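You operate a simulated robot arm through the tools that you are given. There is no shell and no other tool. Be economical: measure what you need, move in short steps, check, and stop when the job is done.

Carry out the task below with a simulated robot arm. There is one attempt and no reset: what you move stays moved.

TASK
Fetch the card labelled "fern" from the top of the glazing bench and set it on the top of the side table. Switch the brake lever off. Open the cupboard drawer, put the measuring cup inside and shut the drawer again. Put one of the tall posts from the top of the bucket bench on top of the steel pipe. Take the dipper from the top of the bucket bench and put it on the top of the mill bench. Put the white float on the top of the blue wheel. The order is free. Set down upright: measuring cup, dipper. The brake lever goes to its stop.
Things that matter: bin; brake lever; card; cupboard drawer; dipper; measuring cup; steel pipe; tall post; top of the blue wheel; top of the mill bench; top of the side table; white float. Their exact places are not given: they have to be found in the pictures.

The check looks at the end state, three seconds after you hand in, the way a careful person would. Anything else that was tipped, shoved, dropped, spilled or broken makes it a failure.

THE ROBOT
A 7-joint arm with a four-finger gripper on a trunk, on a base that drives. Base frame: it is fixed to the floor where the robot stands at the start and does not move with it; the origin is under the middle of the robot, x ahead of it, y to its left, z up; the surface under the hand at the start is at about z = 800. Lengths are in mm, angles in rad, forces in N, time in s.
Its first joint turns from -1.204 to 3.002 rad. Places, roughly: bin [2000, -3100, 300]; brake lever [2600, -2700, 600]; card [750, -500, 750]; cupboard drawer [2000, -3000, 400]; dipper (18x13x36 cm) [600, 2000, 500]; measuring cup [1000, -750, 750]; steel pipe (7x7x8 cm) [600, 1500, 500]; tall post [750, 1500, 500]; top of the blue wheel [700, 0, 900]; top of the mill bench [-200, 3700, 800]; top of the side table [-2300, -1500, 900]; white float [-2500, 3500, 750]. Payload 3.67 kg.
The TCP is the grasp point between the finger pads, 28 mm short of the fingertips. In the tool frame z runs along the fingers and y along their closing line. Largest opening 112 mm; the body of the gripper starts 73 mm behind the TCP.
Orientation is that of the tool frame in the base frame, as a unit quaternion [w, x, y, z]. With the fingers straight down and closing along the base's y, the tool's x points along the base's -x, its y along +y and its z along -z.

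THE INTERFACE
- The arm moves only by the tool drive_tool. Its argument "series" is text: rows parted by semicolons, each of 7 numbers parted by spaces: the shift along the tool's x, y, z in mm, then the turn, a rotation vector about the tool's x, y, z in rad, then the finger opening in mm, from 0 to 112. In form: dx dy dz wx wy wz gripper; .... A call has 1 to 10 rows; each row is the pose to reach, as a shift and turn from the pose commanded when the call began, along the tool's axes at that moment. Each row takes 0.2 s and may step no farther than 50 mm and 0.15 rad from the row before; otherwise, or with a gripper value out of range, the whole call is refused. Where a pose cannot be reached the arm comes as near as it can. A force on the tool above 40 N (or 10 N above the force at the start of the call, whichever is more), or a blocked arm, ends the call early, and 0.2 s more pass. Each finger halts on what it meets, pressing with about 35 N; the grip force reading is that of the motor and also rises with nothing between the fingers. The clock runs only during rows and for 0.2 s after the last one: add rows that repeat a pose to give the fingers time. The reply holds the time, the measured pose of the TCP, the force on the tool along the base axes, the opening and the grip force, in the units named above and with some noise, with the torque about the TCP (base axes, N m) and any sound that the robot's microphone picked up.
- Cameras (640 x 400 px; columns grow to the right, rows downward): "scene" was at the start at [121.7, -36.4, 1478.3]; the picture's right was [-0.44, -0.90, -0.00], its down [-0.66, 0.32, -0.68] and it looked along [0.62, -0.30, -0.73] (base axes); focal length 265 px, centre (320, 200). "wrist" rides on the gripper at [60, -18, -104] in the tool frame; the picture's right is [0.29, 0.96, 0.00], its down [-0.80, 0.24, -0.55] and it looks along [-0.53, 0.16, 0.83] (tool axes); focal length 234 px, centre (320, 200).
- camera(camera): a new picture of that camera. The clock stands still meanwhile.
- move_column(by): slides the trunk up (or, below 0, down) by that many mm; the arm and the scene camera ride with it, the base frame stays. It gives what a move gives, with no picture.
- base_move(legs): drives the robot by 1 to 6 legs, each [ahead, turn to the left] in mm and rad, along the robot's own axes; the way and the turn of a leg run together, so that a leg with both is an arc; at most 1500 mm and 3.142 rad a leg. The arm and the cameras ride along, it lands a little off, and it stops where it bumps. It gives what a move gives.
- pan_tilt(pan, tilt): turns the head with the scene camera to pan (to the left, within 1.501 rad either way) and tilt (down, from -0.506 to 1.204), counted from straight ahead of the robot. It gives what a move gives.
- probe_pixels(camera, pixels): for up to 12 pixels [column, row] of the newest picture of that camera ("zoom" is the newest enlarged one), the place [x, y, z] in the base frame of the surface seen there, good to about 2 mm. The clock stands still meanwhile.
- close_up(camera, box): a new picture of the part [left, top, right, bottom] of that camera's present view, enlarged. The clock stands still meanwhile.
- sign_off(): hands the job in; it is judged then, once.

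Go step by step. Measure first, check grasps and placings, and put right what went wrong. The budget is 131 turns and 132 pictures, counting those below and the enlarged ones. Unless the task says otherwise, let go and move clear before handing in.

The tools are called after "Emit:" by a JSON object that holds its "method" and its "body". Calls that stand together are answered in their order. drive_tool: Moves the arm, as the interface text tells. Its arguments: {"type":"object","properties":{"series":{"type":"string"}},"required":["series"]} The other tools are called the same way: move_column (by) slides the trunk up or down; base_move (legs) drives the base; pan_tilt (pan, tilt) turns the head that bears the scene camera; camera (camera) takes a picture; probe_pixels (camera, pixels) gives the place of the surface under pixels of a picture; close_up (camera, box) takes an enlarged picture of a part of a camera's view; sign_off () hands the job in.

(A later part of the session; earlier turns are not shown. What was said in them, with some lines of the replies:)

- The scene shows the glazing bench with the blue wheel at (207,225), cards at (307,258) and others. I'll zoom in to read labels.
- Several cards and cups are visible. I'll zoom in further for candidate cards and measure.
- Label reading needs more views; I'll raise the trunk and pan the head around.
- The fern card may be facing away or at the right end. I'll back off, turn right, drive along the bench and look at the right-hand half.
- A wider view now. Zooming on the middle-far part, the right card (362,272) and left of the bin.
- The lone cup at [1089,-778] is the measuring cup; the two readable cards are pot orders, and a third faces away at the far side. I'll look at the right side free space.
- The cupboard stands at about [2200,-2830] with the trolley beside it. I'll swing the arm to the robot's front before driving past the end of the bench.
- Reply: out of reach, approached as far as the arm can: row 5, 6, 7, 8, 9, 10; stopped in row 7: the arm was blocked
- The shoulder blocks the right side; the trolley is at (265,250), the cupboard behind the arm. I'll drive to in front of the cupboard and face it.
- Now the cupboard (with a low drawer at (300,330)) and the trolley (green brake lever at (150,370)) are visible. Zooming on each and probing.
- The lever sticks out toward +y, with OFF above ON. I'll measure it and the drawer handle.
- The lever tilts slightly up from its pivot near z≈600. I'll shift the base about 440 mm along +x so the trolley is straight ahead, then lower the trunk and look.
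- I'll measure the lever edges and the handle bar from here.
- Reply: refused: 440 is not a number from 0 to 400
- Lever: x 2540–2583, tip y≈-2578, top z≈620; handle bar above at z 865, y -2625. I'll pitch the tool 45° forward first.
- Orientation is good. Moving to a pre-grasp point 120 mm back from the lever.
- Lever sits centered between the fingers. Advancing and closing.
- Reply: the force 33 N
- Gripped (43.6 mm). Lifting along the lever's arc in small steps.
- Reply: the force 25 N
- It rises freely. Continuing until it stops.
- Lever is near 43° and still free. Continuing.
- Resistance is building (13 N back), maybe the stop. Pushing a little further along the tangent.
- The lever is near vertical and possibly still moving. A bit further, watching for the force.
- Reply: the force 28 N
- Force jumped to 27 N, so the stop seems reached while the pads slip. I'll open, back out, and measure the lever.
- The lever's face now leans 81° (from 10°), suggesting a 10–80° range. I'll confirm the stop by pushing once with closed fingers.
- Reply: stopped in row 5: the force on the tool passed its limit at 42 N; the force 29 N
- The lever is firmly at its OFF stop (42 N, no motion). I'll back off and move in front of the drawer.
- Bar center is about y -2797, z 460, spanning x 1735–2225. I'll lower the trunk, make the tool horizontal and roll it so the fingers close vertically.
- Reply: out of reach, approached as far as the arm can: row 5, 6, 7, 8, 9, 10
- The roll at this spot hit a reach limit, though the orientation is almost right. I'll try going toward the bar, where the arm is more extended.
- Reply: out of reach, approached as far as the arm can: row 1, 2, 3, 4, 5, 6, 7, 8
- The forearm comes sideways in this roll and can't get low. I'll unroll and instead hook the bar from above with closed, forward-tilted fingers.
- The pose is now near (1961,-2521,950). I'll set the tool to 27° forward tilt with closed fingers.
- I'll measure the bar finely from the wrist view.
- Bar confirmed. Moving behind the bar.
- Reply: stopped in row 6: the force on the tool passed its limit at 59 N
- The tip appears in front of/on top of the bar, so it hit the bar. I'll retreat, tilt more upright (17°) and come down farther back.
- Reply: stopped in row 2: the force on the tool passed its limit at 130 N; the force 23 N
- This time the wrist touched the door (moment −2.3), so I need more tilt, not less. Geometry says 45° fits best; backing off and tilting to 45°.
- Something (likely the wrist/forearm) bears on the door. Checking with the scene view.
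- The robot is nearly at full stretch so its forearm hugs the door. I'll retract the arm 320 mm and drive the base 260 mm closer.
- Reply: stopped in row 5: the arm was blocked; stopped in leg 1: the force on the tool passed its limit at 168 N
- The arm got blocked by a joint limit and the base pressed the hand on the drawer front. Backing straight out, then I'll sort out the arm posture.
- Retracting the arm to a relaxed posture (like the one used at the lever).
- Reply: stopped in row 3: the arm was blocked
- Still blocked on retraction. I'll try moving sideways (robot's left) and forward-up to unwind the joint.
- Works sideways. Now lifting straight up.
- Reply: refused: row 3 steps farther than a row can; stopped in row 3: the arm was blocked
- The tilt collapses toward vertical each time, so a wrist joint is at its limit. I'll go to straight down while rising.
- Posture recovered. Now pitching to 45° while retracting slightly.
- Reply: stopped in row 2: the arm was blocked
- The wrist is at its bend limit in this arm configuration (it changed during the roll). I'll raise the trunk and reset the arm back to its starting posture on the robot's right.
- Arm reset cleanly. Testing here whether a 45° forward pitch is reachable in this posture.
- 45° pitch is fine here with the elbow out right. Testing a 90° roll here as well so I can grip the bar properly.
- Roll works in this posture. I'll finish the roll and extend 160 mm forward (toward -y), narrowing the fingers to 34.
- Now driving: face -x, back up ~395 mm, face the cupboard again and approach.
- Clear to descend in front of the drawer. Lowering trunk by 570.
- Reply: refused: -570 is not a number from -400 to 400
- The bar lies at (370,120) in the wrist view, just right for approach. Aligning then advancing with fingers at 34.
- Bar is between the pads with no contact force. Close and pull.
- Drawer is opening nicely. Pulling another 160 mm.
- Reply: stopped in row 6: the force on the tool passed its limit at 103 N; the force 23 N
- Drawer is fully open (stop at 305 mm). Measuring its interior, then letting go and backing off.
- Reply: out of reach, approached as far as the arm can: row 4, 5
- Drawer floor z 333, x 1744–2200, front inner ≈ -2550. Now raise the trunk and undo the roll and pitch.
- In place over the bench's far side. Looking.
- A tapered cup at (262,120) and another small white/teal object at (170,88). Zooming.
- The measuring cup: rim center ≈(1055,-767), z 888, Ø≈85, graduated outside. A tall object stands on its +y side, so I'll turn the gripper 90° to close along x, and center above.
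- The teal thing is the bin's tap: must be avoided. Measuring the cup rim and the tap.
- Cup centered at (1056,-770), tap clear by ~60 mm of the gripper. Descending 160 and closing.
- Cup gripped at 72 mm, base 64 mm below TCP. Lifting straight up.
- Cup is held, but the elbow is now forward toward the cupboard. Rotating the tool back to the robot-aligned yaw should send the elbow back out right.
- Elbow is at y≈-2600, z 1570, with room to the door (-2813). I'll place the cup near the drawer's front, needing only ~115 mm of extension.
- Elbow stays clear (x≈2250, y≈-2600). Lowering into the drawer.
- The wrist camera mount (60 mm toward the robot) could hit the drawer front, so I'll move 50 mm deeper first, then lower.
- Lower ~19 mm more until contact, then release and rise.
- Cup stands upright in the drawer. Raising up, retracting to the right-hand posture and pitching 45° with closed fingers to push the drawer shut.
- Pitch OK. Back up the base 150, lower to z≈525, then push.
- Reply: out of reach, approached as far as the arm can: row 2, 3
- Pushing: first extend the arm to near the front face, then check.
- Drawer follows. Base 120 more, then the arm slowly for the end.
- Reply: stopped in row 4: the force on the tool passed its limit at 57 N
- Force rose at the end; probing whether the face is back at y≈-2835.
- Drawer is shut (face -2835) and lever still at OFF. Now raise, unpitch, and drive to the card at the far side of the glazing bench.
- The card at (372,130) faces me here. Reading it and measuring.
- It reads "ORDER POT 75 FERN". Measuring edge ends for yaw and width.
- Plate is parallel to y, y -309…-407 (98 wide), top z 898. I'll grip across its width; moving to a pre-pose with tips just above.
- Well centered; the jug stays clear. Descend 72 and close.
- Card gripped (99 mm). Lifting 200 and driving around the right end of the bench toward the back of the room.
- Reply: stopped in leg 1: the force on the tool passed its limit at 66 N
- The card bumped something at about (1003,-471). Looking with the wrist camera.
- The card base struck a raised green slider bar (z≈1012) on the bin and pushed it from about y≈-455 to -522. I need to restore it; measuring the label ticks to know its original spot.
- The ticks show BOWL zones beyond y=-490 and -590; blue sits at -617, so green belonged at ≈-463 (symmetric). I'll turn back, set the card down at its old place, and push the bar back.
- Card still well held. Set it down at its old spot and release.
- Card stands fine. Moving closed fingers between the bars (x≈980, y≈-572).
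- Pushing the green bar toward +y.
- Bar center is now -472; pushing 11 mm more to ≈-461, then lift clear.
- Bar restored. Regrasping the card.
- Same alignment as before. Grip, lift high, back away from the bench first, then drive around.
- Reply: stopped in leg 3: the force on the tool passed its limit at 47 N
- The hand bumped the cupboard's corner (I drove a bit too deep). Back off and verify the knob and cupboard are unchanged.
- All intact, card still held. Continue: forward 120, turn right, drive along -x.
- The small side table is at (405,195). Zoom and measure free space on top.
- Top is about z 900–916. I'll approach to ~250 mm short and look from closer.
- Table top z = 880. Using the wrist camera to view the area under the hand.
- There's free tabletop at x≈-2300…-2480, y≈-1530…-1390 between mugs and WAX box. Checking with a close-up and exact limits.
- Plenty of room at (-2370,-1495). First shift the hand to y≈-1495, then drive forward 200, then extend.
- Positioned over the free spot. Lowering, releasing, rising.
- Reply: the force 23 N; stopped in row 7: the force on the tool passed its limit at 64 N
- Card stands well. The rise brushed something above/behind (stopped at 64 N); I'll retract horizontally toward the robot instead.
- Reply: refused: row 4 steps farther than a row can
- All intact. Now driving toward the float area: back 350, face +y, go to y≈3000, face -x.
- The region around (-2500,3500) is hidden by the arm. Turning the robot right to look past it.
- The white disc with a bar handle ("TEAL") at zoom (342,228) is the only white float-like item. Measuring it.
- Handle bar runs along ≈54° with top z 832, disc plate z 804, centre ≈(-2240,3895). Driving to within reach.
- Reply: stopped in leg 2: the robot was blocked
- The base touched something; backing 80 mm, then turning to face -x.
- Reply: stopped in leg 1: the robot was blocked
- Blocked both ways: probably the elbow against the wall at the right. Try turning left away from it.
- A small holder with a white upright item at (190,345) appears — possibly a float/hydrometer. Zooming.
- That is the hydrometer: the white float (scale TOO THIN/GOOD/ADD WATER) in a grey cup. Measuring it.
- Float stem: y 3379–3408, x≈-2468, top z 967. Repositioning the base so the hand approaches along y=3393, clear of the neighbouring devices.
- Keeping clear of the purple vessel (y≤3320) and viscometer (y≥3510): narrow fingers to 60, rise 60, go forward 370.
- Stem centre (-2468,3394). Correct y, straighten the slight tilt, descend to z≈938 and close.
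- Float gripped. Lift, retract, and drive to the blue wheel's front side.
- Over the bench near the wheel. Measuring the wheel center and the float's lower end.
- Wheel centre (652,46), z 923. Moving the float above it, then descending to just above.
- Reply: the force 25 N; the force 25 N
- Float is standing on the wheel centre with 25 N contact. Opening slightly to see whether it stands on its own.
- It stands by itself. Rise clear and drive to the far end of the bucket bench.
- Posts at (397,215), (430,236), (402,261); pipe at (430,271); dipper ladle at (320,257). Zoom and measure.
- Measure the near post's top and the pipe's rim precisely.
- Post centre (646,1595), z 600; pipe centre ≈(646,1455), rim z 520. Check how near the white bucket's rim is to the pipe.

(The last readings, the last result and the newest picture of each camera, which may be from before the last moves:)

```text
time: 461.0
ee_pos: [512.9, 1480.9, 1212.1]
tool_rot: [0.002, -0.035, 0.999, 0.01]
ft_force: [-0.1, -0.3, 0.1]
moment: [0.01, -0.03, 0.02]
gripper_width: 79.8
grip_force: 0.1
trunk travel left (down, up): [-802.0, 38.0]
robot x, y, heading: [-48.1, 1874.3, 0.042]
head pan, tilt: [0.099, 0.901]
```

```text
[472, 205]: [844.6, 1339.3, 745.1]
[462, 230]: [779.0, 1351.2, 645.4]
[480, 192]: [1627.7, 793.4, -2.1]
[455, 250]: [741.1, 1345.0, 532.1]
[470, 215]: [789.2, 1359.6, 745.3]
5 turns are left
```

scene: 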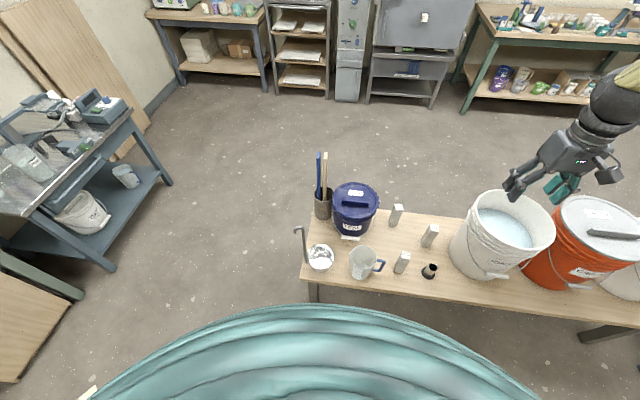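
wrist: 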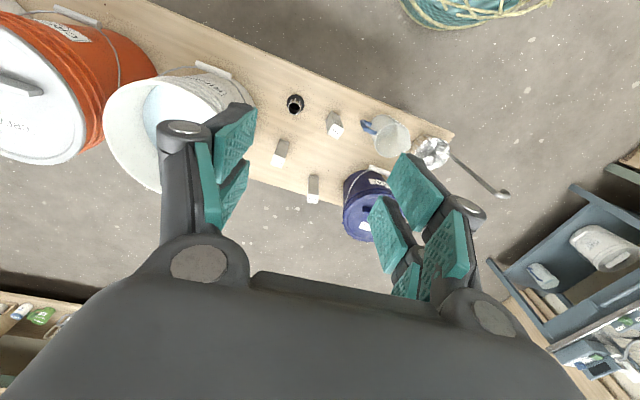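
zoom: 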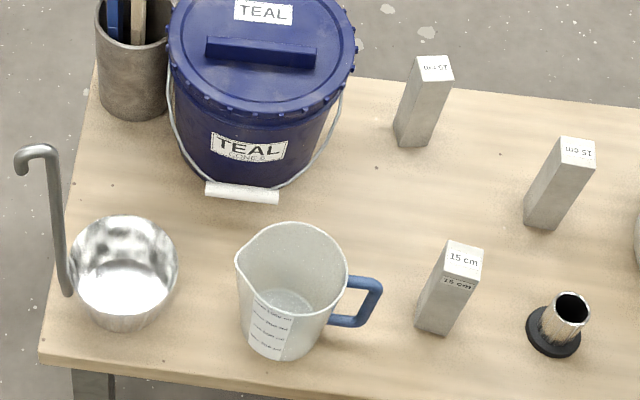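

Only 5 turns remain, so I'll batch: pick the near post (646,1595), place it on the pipe (-140 in y, +70 in z), release, and probe the dipper's handle in the same turn.

Emit:
{"method": "probe_pixels", "body": {"camera": "zoom", "pixels": [[52, 200], [60, 250], [66, 285], [48, 165], [22, 160], [40, 150], [85, 235], [165, 235], [125, 222], [120, 310], [56, 225], [75, 280]]}}

Emit:
{"method": "move_column", "body": {"by": -400}}

Emit:
{"method": "drive_tool", "body": {"series": "-35 25 0 0 0 .05 54;-70 50 0 0 0 .1 54;-105 75 0 0 0 .15 54;-139.6 99.7 0 0 0 .2 54;-139.6 99.7 48 0 0 .2 54;-139.6 99.7 96 0 0 .2 54;-139.6 99.7 144 0 0 .2 54;-139.6 99.7 192 0 0 .2 54;-139.6 99.7 239 0 0 .2 54;-139.6 99.7 239 0 0 .2 54"}}

Emit:
{"method": "drive_tool", "body": {"series": "0 0 0 0 0 0 25;0 0 0 0 0 0 15;0 0 0 0 0 0 15;0 0 -40 0 0 0 15;0 0 -80 0 0 0 15;0 0 -110 0 0 0 15;0 0 -110 0 0 0 15"}}

Emit:
{"method": "drive_tool", "body": {"series": "-6 -46 0 0 0 0 15;-12 -92 0 0 0 0 15;-17.6 -138.4 0 0 0 0 15;-17.6 -138.4 0 0 0 0 15;-17.6 -138.4 20 0 0 0 15;-17.6 -138.4 32 0 0 0 15;-17.6 -138.4 37 0 0 0 15;-17.6 -138.4 39 0 0 0 15;-17.6 -138.4 39 0 0 0 15"}}

Emit:
{"method": "camera", "body": {"camera": "wrist"}}

Emit:
{"method": "close_up", "body": {"camera": "scene", "box": [290, 120, 530, 290]}}

```text
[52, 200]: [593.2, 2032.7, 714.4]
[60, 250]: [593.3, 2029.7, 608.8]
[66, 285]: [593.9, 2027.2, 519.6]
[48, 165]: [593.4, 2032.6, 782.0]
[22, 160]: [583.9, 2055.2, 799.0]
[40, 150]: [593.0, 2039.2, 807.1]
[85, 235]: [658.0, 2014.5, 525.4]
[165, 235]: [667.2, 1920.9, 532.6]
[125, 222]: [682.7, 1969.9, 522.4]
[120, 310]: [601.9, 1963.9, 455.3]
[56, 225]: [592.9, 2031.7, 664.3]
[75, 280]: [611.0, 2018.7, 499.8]
```

```text
time: 464.8
ee_pos: [511.4, 1480.3, 812.2]
tool_rot: [0.001, -0.036, 0.999, 0.01]
ft_force: [0.0, 0.7, 1.0]
moment: [-0.01, -0.01, -0.01]
gripper_width: 80.0
grip_force: 0.1
trunk travel left (down, up): [-402.0, 438.0]
robot x, y, heading: [-52.6, 1879.7, 0.043]
head pan, tilt: [0.099, 0.901]
```

```text
time: 467.0
ee_pos: [642.9, 1591.9, 577.1]
tool_rot: [0.001, 0.063, 0.998, 0.01]
ft_force: [-0.4, -0.3, 0.1]
moment: [0.01, 0.02, -0.02]
gripper_width: 54.1
grip_force: 0.1
trunk travel left (down, up): [-402.0, 438.0]
robot x, y, heading: [-54.2, 1875.5, 0.042]
head pan, tilt: [0.099, 0.901]
```

```text
time: 468.6
ee_pos: [642.9, 1591.1, 683.2]
tool_rot: [0.001, 0.064, 0.998, 0.01]
ft_force: [0.4, 0.4, -4.0]
moment: [0.02, 0.03, 0.0]
gripper_width: 39.6
grip_force: 35.1
trunk travel left (down, up): [-402.0, 438.0]
robot x, y, heading: [-52.8, 1880.0, 0.043]
head pan, tilt: [0.099, 0.901]
```

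```text
time: 470.6
ee_pos: [644.3, 1453.8, 646.1]
tool_rot: [0.002, 0.063, 0.998, 0.01]
ft_force: [-1.2, 4.8, 22.0]
moment: [0.07, -0.24, 0.03]
gripper_width: 40.3
grip_force: 35.2
trunk travel left (down, up): [-402.0, 438.0]
robot x, y, heading: [-49.9, 1882.9, 0.044]
head pan, tilt: [0.099, 0.901]
```

```text
10 pictures are left
```

wrist: 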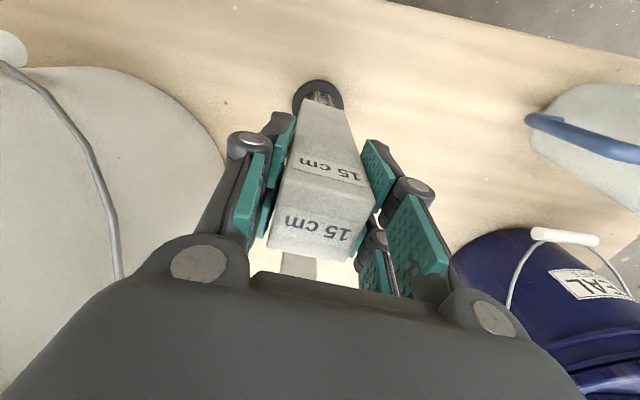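

```text
2.35 times, centred on (410, 205) of scene
4 turns are left
```

zoom: 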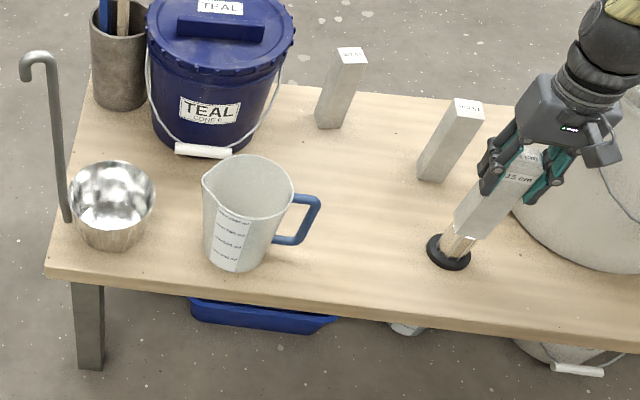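

Post stands on the pipe with firm contact. Release, rise, reposition the base for the dipper, yaw the gripper to straddle its rod (closing roughly along x), and look at both dipper and mill bench.

Emit:
{"method": "drive_tool", "body": {"series": "0 0 -1.5 0 0 0 36;0 0 -1.5 0 0 0 44;0 0 -1.5 0 0 0 50;0 0 -1.5 0 0 0 58;0 0 -1.5 0 0 0 58;0 0 -40 0 0 0 58;0 0 -85 0 0 0 58;0 0 -130 0 0 0 58;0 0 -175 0 0 0 58;0 0 -220 0 0 0 58"}}

Emit:
{"method": "drive_tool", "body": {"series": "0 0 -20 0 0 0 60;0 0 -40 0 0 0 60"}}

Emit:
{"method": "base_move", "body": {"legs": [[-200, 0], [0, 1.527], [610, 0], [0, -1.571], [170, 0]]}}

Emit:
{"method": "drive_tool", "body": {"series": "0 0 0 0 0 -.135 60;0 0 0 0 0 -.27 60;0 0 0 0 0 -.405 60;0 0 0 0 0 -.54 60;0 0 0 0 0 -.675 60;0 0 0 0 0 -.81 60;0 0 0 0 0 -.945 60;0 0 0 0 0 -1.08 60;0 0 0 0 0 -1.215 60;0 0 0 0 0 -1.35 60"}}

Emit:
{"method": "pan_tilt", "body": {"pan": -0.45, "tilt": 0.95}}

Emit:
{"method": "camera", "body": {"camera": "scene"}}

Emit:
{"method": "pan_tilt", "body": {"pan": 1.5, "tilt": 0.5}}

Emit:
{"method": "camera", "body": {"camera": "scene"}}

Emit:
{"method": "probe_pixels", "body": {"camera": "scene", "pixels": [[250, 200], [280, 200], [310, 200], [340, 200], [370, 200], [400, 200], [300, 180], [340, 180], [380, 180], [300, 220], [340, 220], [380, 220]]}}

Emit:
{"method": "camera", "body": {"camera": "wrist"}}

```text
time: 472.8
ee_pos: [639.0, 1450.1, 868.1]
tool_rot: [0.0, 0.064, 0.998, 0.01]
ft_force: [-0.5, 0.5, -0.3]
moment: [-0.02, -0.04, 0.0]
gripper_width: 58.1
grip_force: 0.0
trunk travel left (down, up): [-402.0, 438.0]
robot x, y, heading: [-50.3, 1877.4, 0.043]
head pan, tilt: [0.099, 0.901]
```

```text
time: 473.4
ee_pos: [641.0, 1447.9, 904.0]
tool_rot: [0.001, 0.063, 0.998, 0.01]
ft_force: [0.0, -0.2, 0.7]
moment: [-0.01, -0.03, 0.0]
gripper_width: 60.1
grip_force: 0.0
trunk travel left (down, up): [-402.0, 438.0]
robot x, y, heading: [-55.5, 1875.6, 0.037]
head pan, tilt: [0.099, 0.901]
```

```text
time: 486.7
ee_pos: [547.8, 1911.5, 903.8]
tool_rot: [0.001, 0.146, 0.989, 0.009]
ft_force: [0.7, -0.2, 0.0]
moment: [0.03, 0.04, 0.05]
gripper_width: 60.1
grip_force: 0.1
trunk travel left (down, up): [-402.0, 438.0]
robot x, y, heading: [-61.3, 2449.8, -0.12]
head pan, tilt: [0.099, 0.901]
```

```text
time: 488.9
ee_pos: [548.5, 1911.5, 905.7]
tool_rot: [0.007, -0.504, 0.864, 0.007]
ft_force: [0.1, -0.4, -0.4]
moment: [0.0, -0.02, 0.0]
gripper_width: 60.1
grip_force: 0.0
trunk travel left (down, up): [-402.0, 438.0]
robot x, y, heading: [-64.3, 2452.7, -0.123]
head pan, tilt: [0.099, 0.901]
```

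```text
time: 489.9
ee_pos: [547.8, 1913.2, 905.1]
tool_rot: [0.007, -0.504, 0.864, 0.008]
ft_force: [0.6, -0.6, -1.2]
moment: [-0.01, -0.01, 0.03]
gripper_width: 60.3
grip_force: 0.0
trunk travel left (down, up): [-402.0, 438.0]
robot x, y, heading: [-65.4, 2455.0, -0.124]
head pan, tilt: [-0.45, 0.949]
```

```text
8 pictures are left
```

scene: 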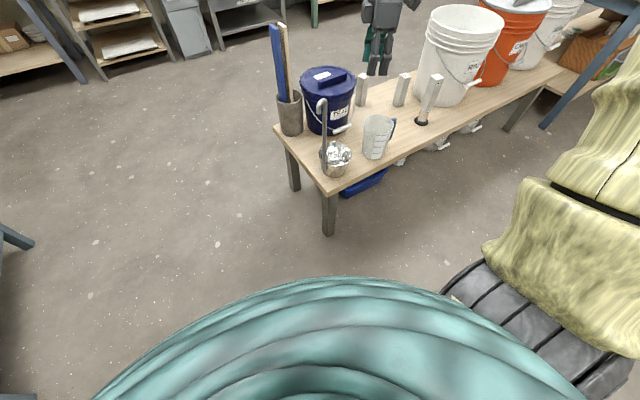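

```text
time: 491.8
ee_pos: [547.4, 1912.8, 904.1]
tool_rot: [0.007, -0.504, 0.863, 0.007]
ft_force: [0.4, -0.3, 0.2]
moment: [-0.02, 0.01, 0.0]
gripper_width: 60.1
grip_force: 0.1
trunk travel left (down, up): [-402.0, 438.0]
robot x, y, heading: [-62.0, 2449.2, -0.121]
head pan, tilt: [1.499, 0.499]
```

```text
7 pictures are left
```

scene: 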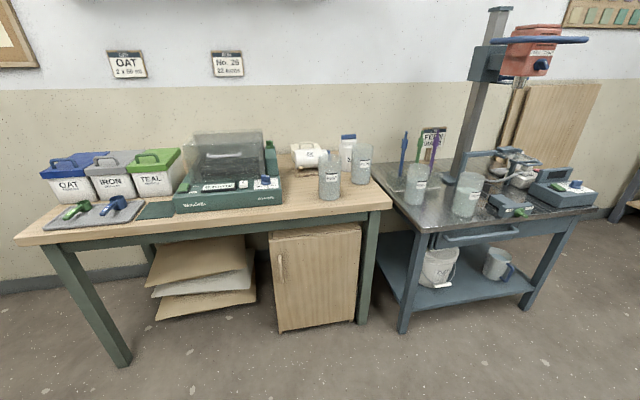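

```text
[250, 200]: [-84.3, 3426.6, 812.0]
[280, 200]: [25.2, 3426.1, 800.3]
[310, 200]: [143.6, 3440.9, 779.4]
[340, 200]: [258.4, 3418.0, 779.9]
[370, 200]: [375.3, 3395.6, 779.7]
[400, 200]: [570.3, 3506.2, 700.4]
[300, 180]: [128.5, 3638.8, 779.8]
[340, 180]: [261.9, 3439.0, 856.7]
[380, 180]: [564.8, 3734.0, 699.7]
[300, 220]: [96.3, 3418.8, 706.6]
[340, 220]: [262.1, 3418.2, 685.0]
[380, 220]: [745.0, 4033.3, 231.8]
```

```text
6 pictures are left
3 turns are left
```

wrist: 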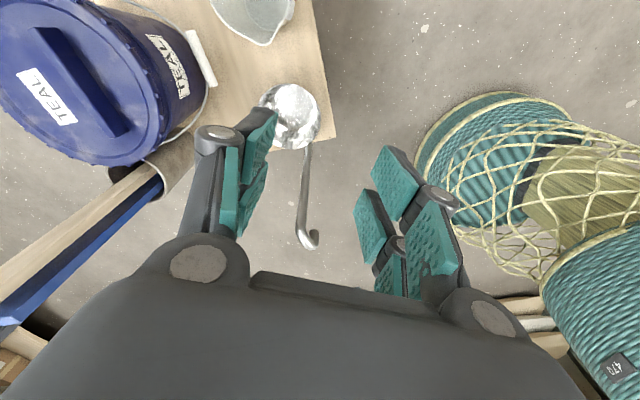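

The post stands on the pipe and the mill bench (wood, z 780) has free room near x≈135, y≈3540. Now grasp the dipper rod at (598,2031), lift with the trunk, back off, turn to the mill bench and look.

Emit:
{"method": "drive_tool", "body": {"series": "-31 3 0 0 0 -.05 60;-63 7 0 0 0 -.1 60;-94 10 0 0 0 -.15 60;-125.5 13.7 0 0 0 -.15 60;-125.5 13.7 40 0 0 -.15 60;-125.5 13.7 80 0 0 -.15 60;-125.5 13.7 120 0 0 -.15 60;-125.5 13.7 159 0 0 -.15 60;-125.5 13.7 159 0 0 -.15 60"}}

Emit:
{"method": "drive_tool", "body": {"series": "0 0 0 0 0 0 30;0 0 0 0 0 0 10;0 0 0 0 0 0 0;0 0 0 0 0 0 0"}}

Emit:
{"method": "move_column", "body": {"by": 400}}

Emit:
{"method": "base_move", "body": {"legs": [[-150, 0], [0, 1.69], [90, 0]]}}

Emit:
{"method": "pan_tilt", "body": {"pan": -0.2, "tilt": 0.65}}

Emit:
{"method": "camera", "body": {"camera": "scene"}}

Emit:
{"method": "probe_pixels", "body": {"camera": "scene", "pixels": [[280, 240], [310, 240], [340, 240], [370, 240], [400, 240], [280, 220], [310, 220], [340, 220], [370, 220], [340, 200], [370, 200], [310, 260]]}}

Emit:
{"method": "probe_pixels", "body": {"camera": "scene", "pixels": [[220, 240], [250, 240], [220, 220], [250, 220], [250, 200], [280, 200], [310, 200], [400, 220], [430, 240], [400, 200], [340, 260], [370, 260]]}}

Emit:
{"method": "camera", "body": {"camera": "wrist"}}

Emit:
{"method": "probe_pixels", "body": {"camera": "wrist", "pixels": [[280, 60], [300, 60], [320, 60], [300, 80], [320, 80], [340, 80], [300, 100], [320, 100], [340, 100], [300, 40], [320, 40], [340, 60]]}}

```text
time: 493.8
ee_pos: [599.2, 2032.0, 747.5]
tool_rot: [0.008, -0.567, 0.823, 0.006]
ft_force: [-0.3, -0.1, 0.0]
moment: [-0.01, 0.04, -0.01]
gripper_width: 60.0
grip_force: 0.0
trunk travel left (down, up): [-402.0, 438.0]
robot x, y, heading: [-62.7, 2455.2, -0.121]
head pan, tilt: [1.499, 0.499]
```

```text
time: 494.8
ee_pos: [599.2, 2031.8, 746.6]
tool_rot: [0.007, -0.567, 0.824, 0.006]
ft_force: [-0.1, -0.2, -0.2]
moment: [0.07, -0.07, 0.01]
gripper_width: 12.6
grip_force: 35.2
trunk travel left (down, up): [-402.0, 438.0]
robot x, y, heading: [-64.8, 2450.9, -0.12]
head pan, tilt: [1.499, 0.499]
```

```text
time: 498.6
ee_pos: [599.6, 2032.1, 1146.4]
tool_rot: [0.008, -0.567, 0.824, 0.005]
ft_force: [0.2, 0.0, -2.3]
moment: [0.13, -0.02, 0.0]
gripper_width: 8.9
grip_force: 34.8
trunk travel left (down, up): [-802.0, 38.0]
robot x, y, heading: [-63.6, 2449.5, -0.123]
head pan, tilt: [1.499, 0.499]
```

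```text
time: 504.6
ee_pos: [172.0, 3245.2, 1145.3]
tool_rot: [0.0, 0.988, -0.151, -0.009]
ft_force: [-0.4, 0.7, -1.6]
moment: [-0.01, 0.14, -0.02]
gripper_width: 8.3
grip_force: 35.0
trunk travel left (down, up): [-802.0, 38.0]
robot x, y, heading: [-208.1, 2557.4, 1.511]
head pan, tilt: [1.499, 0.499]
```

```text
time: 506.3
ee_pos: [171.2, 3245.1, 1146.8]
tool_rot: [-0.001, 0.988, -0.152, -0.01]
ft_force: [-0.3, 0.8, -2.6]
moment: [0.0, 0.15, 0.0]
gripper_width: 8.1
grip_force: 35.1
trunk travel left (down, up): [-802.0, 38.0]
robot x, y, heading: [-203.6, 2557.6, 1.514]
head pan, tilt: [-0.201, 0.649]
```

```text
5 pictures are left
```

scene: 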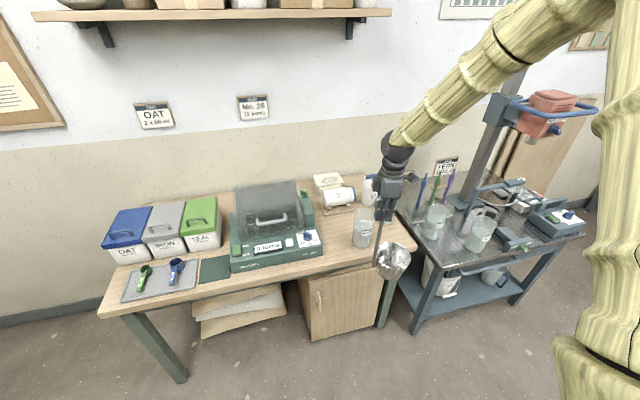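

```text
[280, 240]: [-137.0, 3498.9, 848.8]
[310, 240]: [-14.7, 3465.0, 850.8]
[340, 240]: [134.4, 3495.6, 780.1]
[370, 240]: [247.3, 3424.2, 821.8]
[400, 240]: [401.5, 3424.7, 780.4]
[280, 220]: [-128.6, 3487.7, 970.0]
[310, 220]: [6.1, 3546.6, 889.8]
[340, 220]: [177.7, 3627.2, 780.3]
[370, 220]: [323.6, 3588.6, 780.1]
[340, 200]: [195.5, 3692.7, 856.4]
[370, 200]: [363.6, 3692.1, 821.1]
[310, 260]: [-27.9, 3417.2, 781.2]
```

```text
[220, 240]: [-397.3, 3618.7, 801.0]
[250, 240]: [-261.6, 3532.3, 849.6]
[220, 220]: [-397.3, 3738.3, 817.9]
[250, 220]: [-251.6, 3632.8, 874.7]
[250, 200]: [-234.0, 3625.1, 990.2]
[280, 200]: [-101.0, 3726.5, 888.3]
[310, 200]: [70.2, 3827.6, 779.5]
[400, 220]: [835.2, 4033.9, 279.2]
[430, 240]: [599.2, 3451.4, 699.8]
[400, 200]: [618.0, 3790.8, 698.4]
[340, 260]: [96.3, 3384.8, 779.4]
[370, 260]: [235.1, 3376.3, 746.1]
```

```text
4 pictures are left
```

wrist: 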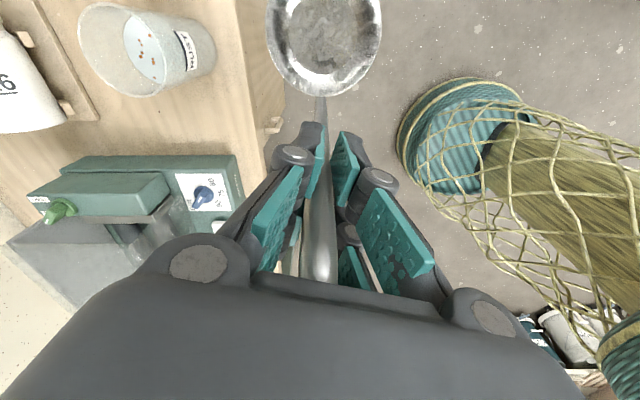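

```text
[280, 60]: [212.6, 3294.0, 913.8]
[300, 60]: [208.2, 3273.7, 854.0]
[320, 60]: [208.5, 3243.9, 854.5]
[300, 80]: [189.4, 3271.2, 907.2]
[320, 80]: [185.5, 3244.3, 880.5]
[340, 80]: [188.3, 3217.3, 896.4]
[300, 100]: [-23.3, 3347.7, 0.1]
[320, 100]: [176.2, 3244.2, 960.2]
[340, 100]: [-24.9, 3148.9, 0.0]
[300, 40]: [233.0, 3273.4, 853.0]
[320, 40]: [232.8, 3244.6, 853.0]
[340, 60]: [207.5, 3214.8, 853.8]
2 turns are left
```

Dipper is held upright (bowl floor level at z 853, bowl centre ≈ TCP+(60,0)). Move x by -115, drive forward 200, extend 90, then check clearances before lowering.

Emit:
{"method": "drive_tool", "body": {"series": "-37 11.5 1 0 0 0 0;-73 23 1.5 0 0 0 0;-109.7 34.5 2 0 0 0 0;-109.7 34.5 2 0 0 0 0"}}

Emit:
{"method": "base_move", "body": {"legs": [[200, 0]]}}

Emit:
{"method": "drive_tool", "body": {"series": "-14 -43 0 0 0 0 0;-27 -85.7 0 0 0 0 0;-27 -85.7 0 0 0 0 0"}}

Emit:
{"method": "camera", "body": {"camera": "wrist"}}

Emit:
{"method": "probe_pixels", "body": {"camera": "wrist", "pixels": [[280, 60], [300, 60], [320, 60], [340, 60], [300, 40], [320, 40], [320, 20], [320, 100], [200, 40], [170, 60], [230, 150], [410, 60]]}}

Emit:
{"method": "camera", "body": {"camera": "scene"}}

```text
time: 507.3
ee_pos: [58.2, 3243.8, 1147.4]
tool_rot: [-0.001, 0.988, -0.152, -0.011]
ft_force: [0.1, 0.3, -2.0]
moment: [0.02, 0.15, 0.03]
gripper_width: 8.2
grip_force: 35.0
trunk travel left (down, up): [-802.0, 38.0]
robot x, y, heading: [-204.5, 2555.3, 1.509]
head pan, tilt: [-0.201, 0.649]
```

```text
time: 508.9
ee_pos: [70.7, 3441.3, 1146.1]
tool_rot: [0.001, 0.988, -0.152, -0.01]
ft_force: [-2.4, -1.5, -1.3]
moment: [-0.14, 0.45, -0.02]
gripper_width: 8.2
grip_force: 34.8
trunk travel left (down, up): [-802.0, 38.0]
robot x, y, heading: [-194.8, 2751.5, 1.506]
head pan, tilt: [-0.201, 0.649]
```

```text
time: 509.7
ee_pos: [70.8, 3530.4, 1150.3]
tool_rot: [-0.002, 0.989, -0.151, -0.01]
ft_force: [-2.0, 1.8, -1.8]
moment: [0.37, 0.41, 0.17]
gripper_width: 8.3
grip_force: 34.7
trunk travel left (down, up): [-802.0, 38.0]
robot x, y, heading: [-195.7, 2750.9, 1.509]
head pan, tilt: [-0.201, 0.649]
```

```text
3 pictures are left
```

wrist: 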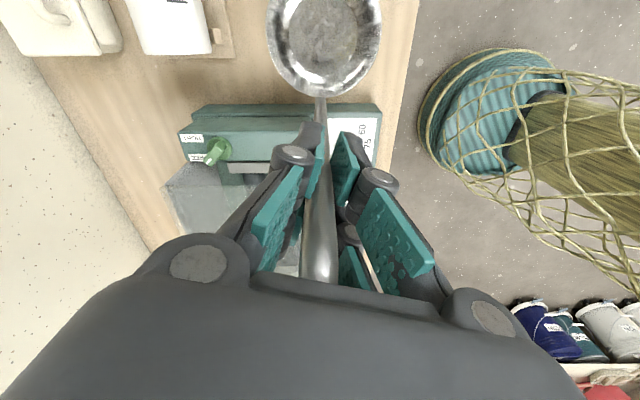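

```text
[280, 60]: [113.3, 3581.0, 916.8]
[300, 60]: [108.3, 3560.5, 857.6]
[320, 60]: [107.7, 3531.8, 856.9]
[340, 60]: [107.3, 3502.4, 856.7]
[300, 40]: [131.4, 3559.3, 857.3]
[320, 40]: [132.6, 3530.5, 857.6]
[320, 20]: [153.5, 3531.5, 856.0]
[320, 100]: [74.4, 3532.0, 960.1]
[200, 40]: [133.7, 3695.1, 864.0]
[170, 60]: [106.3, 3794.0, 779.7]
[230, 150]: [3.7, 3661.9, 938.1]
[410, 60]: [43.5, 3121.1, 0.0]
```

```text
2 pictures are left
1 turns are left
```

scene: 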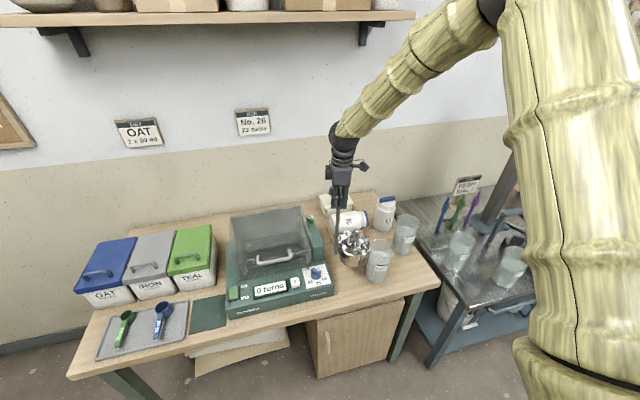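

Bowl hangs level over free space at (132,3531); lowering 74 mm (with a small shift away from the mill and cup), releasing, rising clear, and handing in.

Emit:
{"method": "drive_tool", "body": {"series": "3 -17 0 0 0 0 0;3.5 -17 25 0 0 0 0;4 -17 48 0 0 0 0;4.5 -17 62 0 0 0 0;4.6 -17 69 0 0 0 0;4.6 -17 72 0 0 0 0;4.6 -17 74 0 0 0 0;4.6 -17 74.5 0 0 0 0;4.6 -17 74.5 0 0 0 0"}}

Emit:
{"method": "drive_tool", "body": {"series": "0 0 0 0 0 0 12;0 0 0 0 0 0 20;0 0 0 0 0 0 36;0 0 0 0 0 0 56;0 0 0 0 0 0 60;0 0 0 0 0 0 60;0 0 -40 0 0 0 60;0 0 -85 0 0 0 60;0 0 -130 0 0 0 60;0 0 -170 0 0 0 60"}}

Emit:
{"method": "sign_off", "body": {}}

```text
time: 511.9
ee_pos: [75.2, 3547.7, 1077.7]
tool_rot: [-0.004, 0.988, -0.152, -0.011]
ft_force: [-6.3, -2.6, 23.6]
moment: [-1.24, -0.84, -0.35]
gripper_width: 8.4
grip_force: 35.5
trunk travel left (down, up): [-802.0, 38.0]
robot x, y, heading: [-195.9, 2753.5, 1.507]
head pan, tilt: [-0.201, 0.649]
stopped in row 9: the force on the tool passed its limit at 41 N (the readings are from after the stop); the commanded pose is now the measured one
```

```text
time: 514.1
ee_pos: [81.7, 3542.1, 1246.8]
tool_rot: [-0.002, 0.989, -0.15, -0.011]
ft_force: [0.6, 0.3, -0.3]
moment: [0.01, -0.02, 0.0]
gripper_width: 59.9
grip_force: 0.1
trunk travel left (down, up): [-802.0, 38.0]
robot x, y, heading: [-195.4, 2753.2, 1.51]
head pan, tilt: [-0.201, 0.649]
```

```text
The job is handed in.
```

I did all six tasks and handed the job in. I had no turns left to check the dipper after letting go of it on the mill bench.

- **Brake lever:** it is off and at its stop; it did not move under a 42 N push.
- **Measuring cup:** it stood upright in the cupboard drawer when I let go. The drawer is shut, measured back at its closed position.
- **Fern card:** it stands on the side table.
- **Float:** it stands on its own on the blue wheel.
- **Post:** it stands upright on the steel pipe.
- **Dipper:** it reached the bench at the expected height, but the lowering stopped at 41 N. The force and moment at that point may mean it touched something beside it. I then opened the fingers and rose clear with no force on the hand.

**Bumps along the way:**
- **Green bar:** the card pushed the green slider bar on the glazing bin about 65 mm. I pushed it back to about y = -461, working out its original place from earlier pictures and the tick marks.
- **Other contacts:** the hand also pressed the cupboard's drawer front, door and corner, and something above the side table. The base was blocked once near the wall beside the float's table. The cupboard and side table looked unchanged afterwards; I did not check near that wall.
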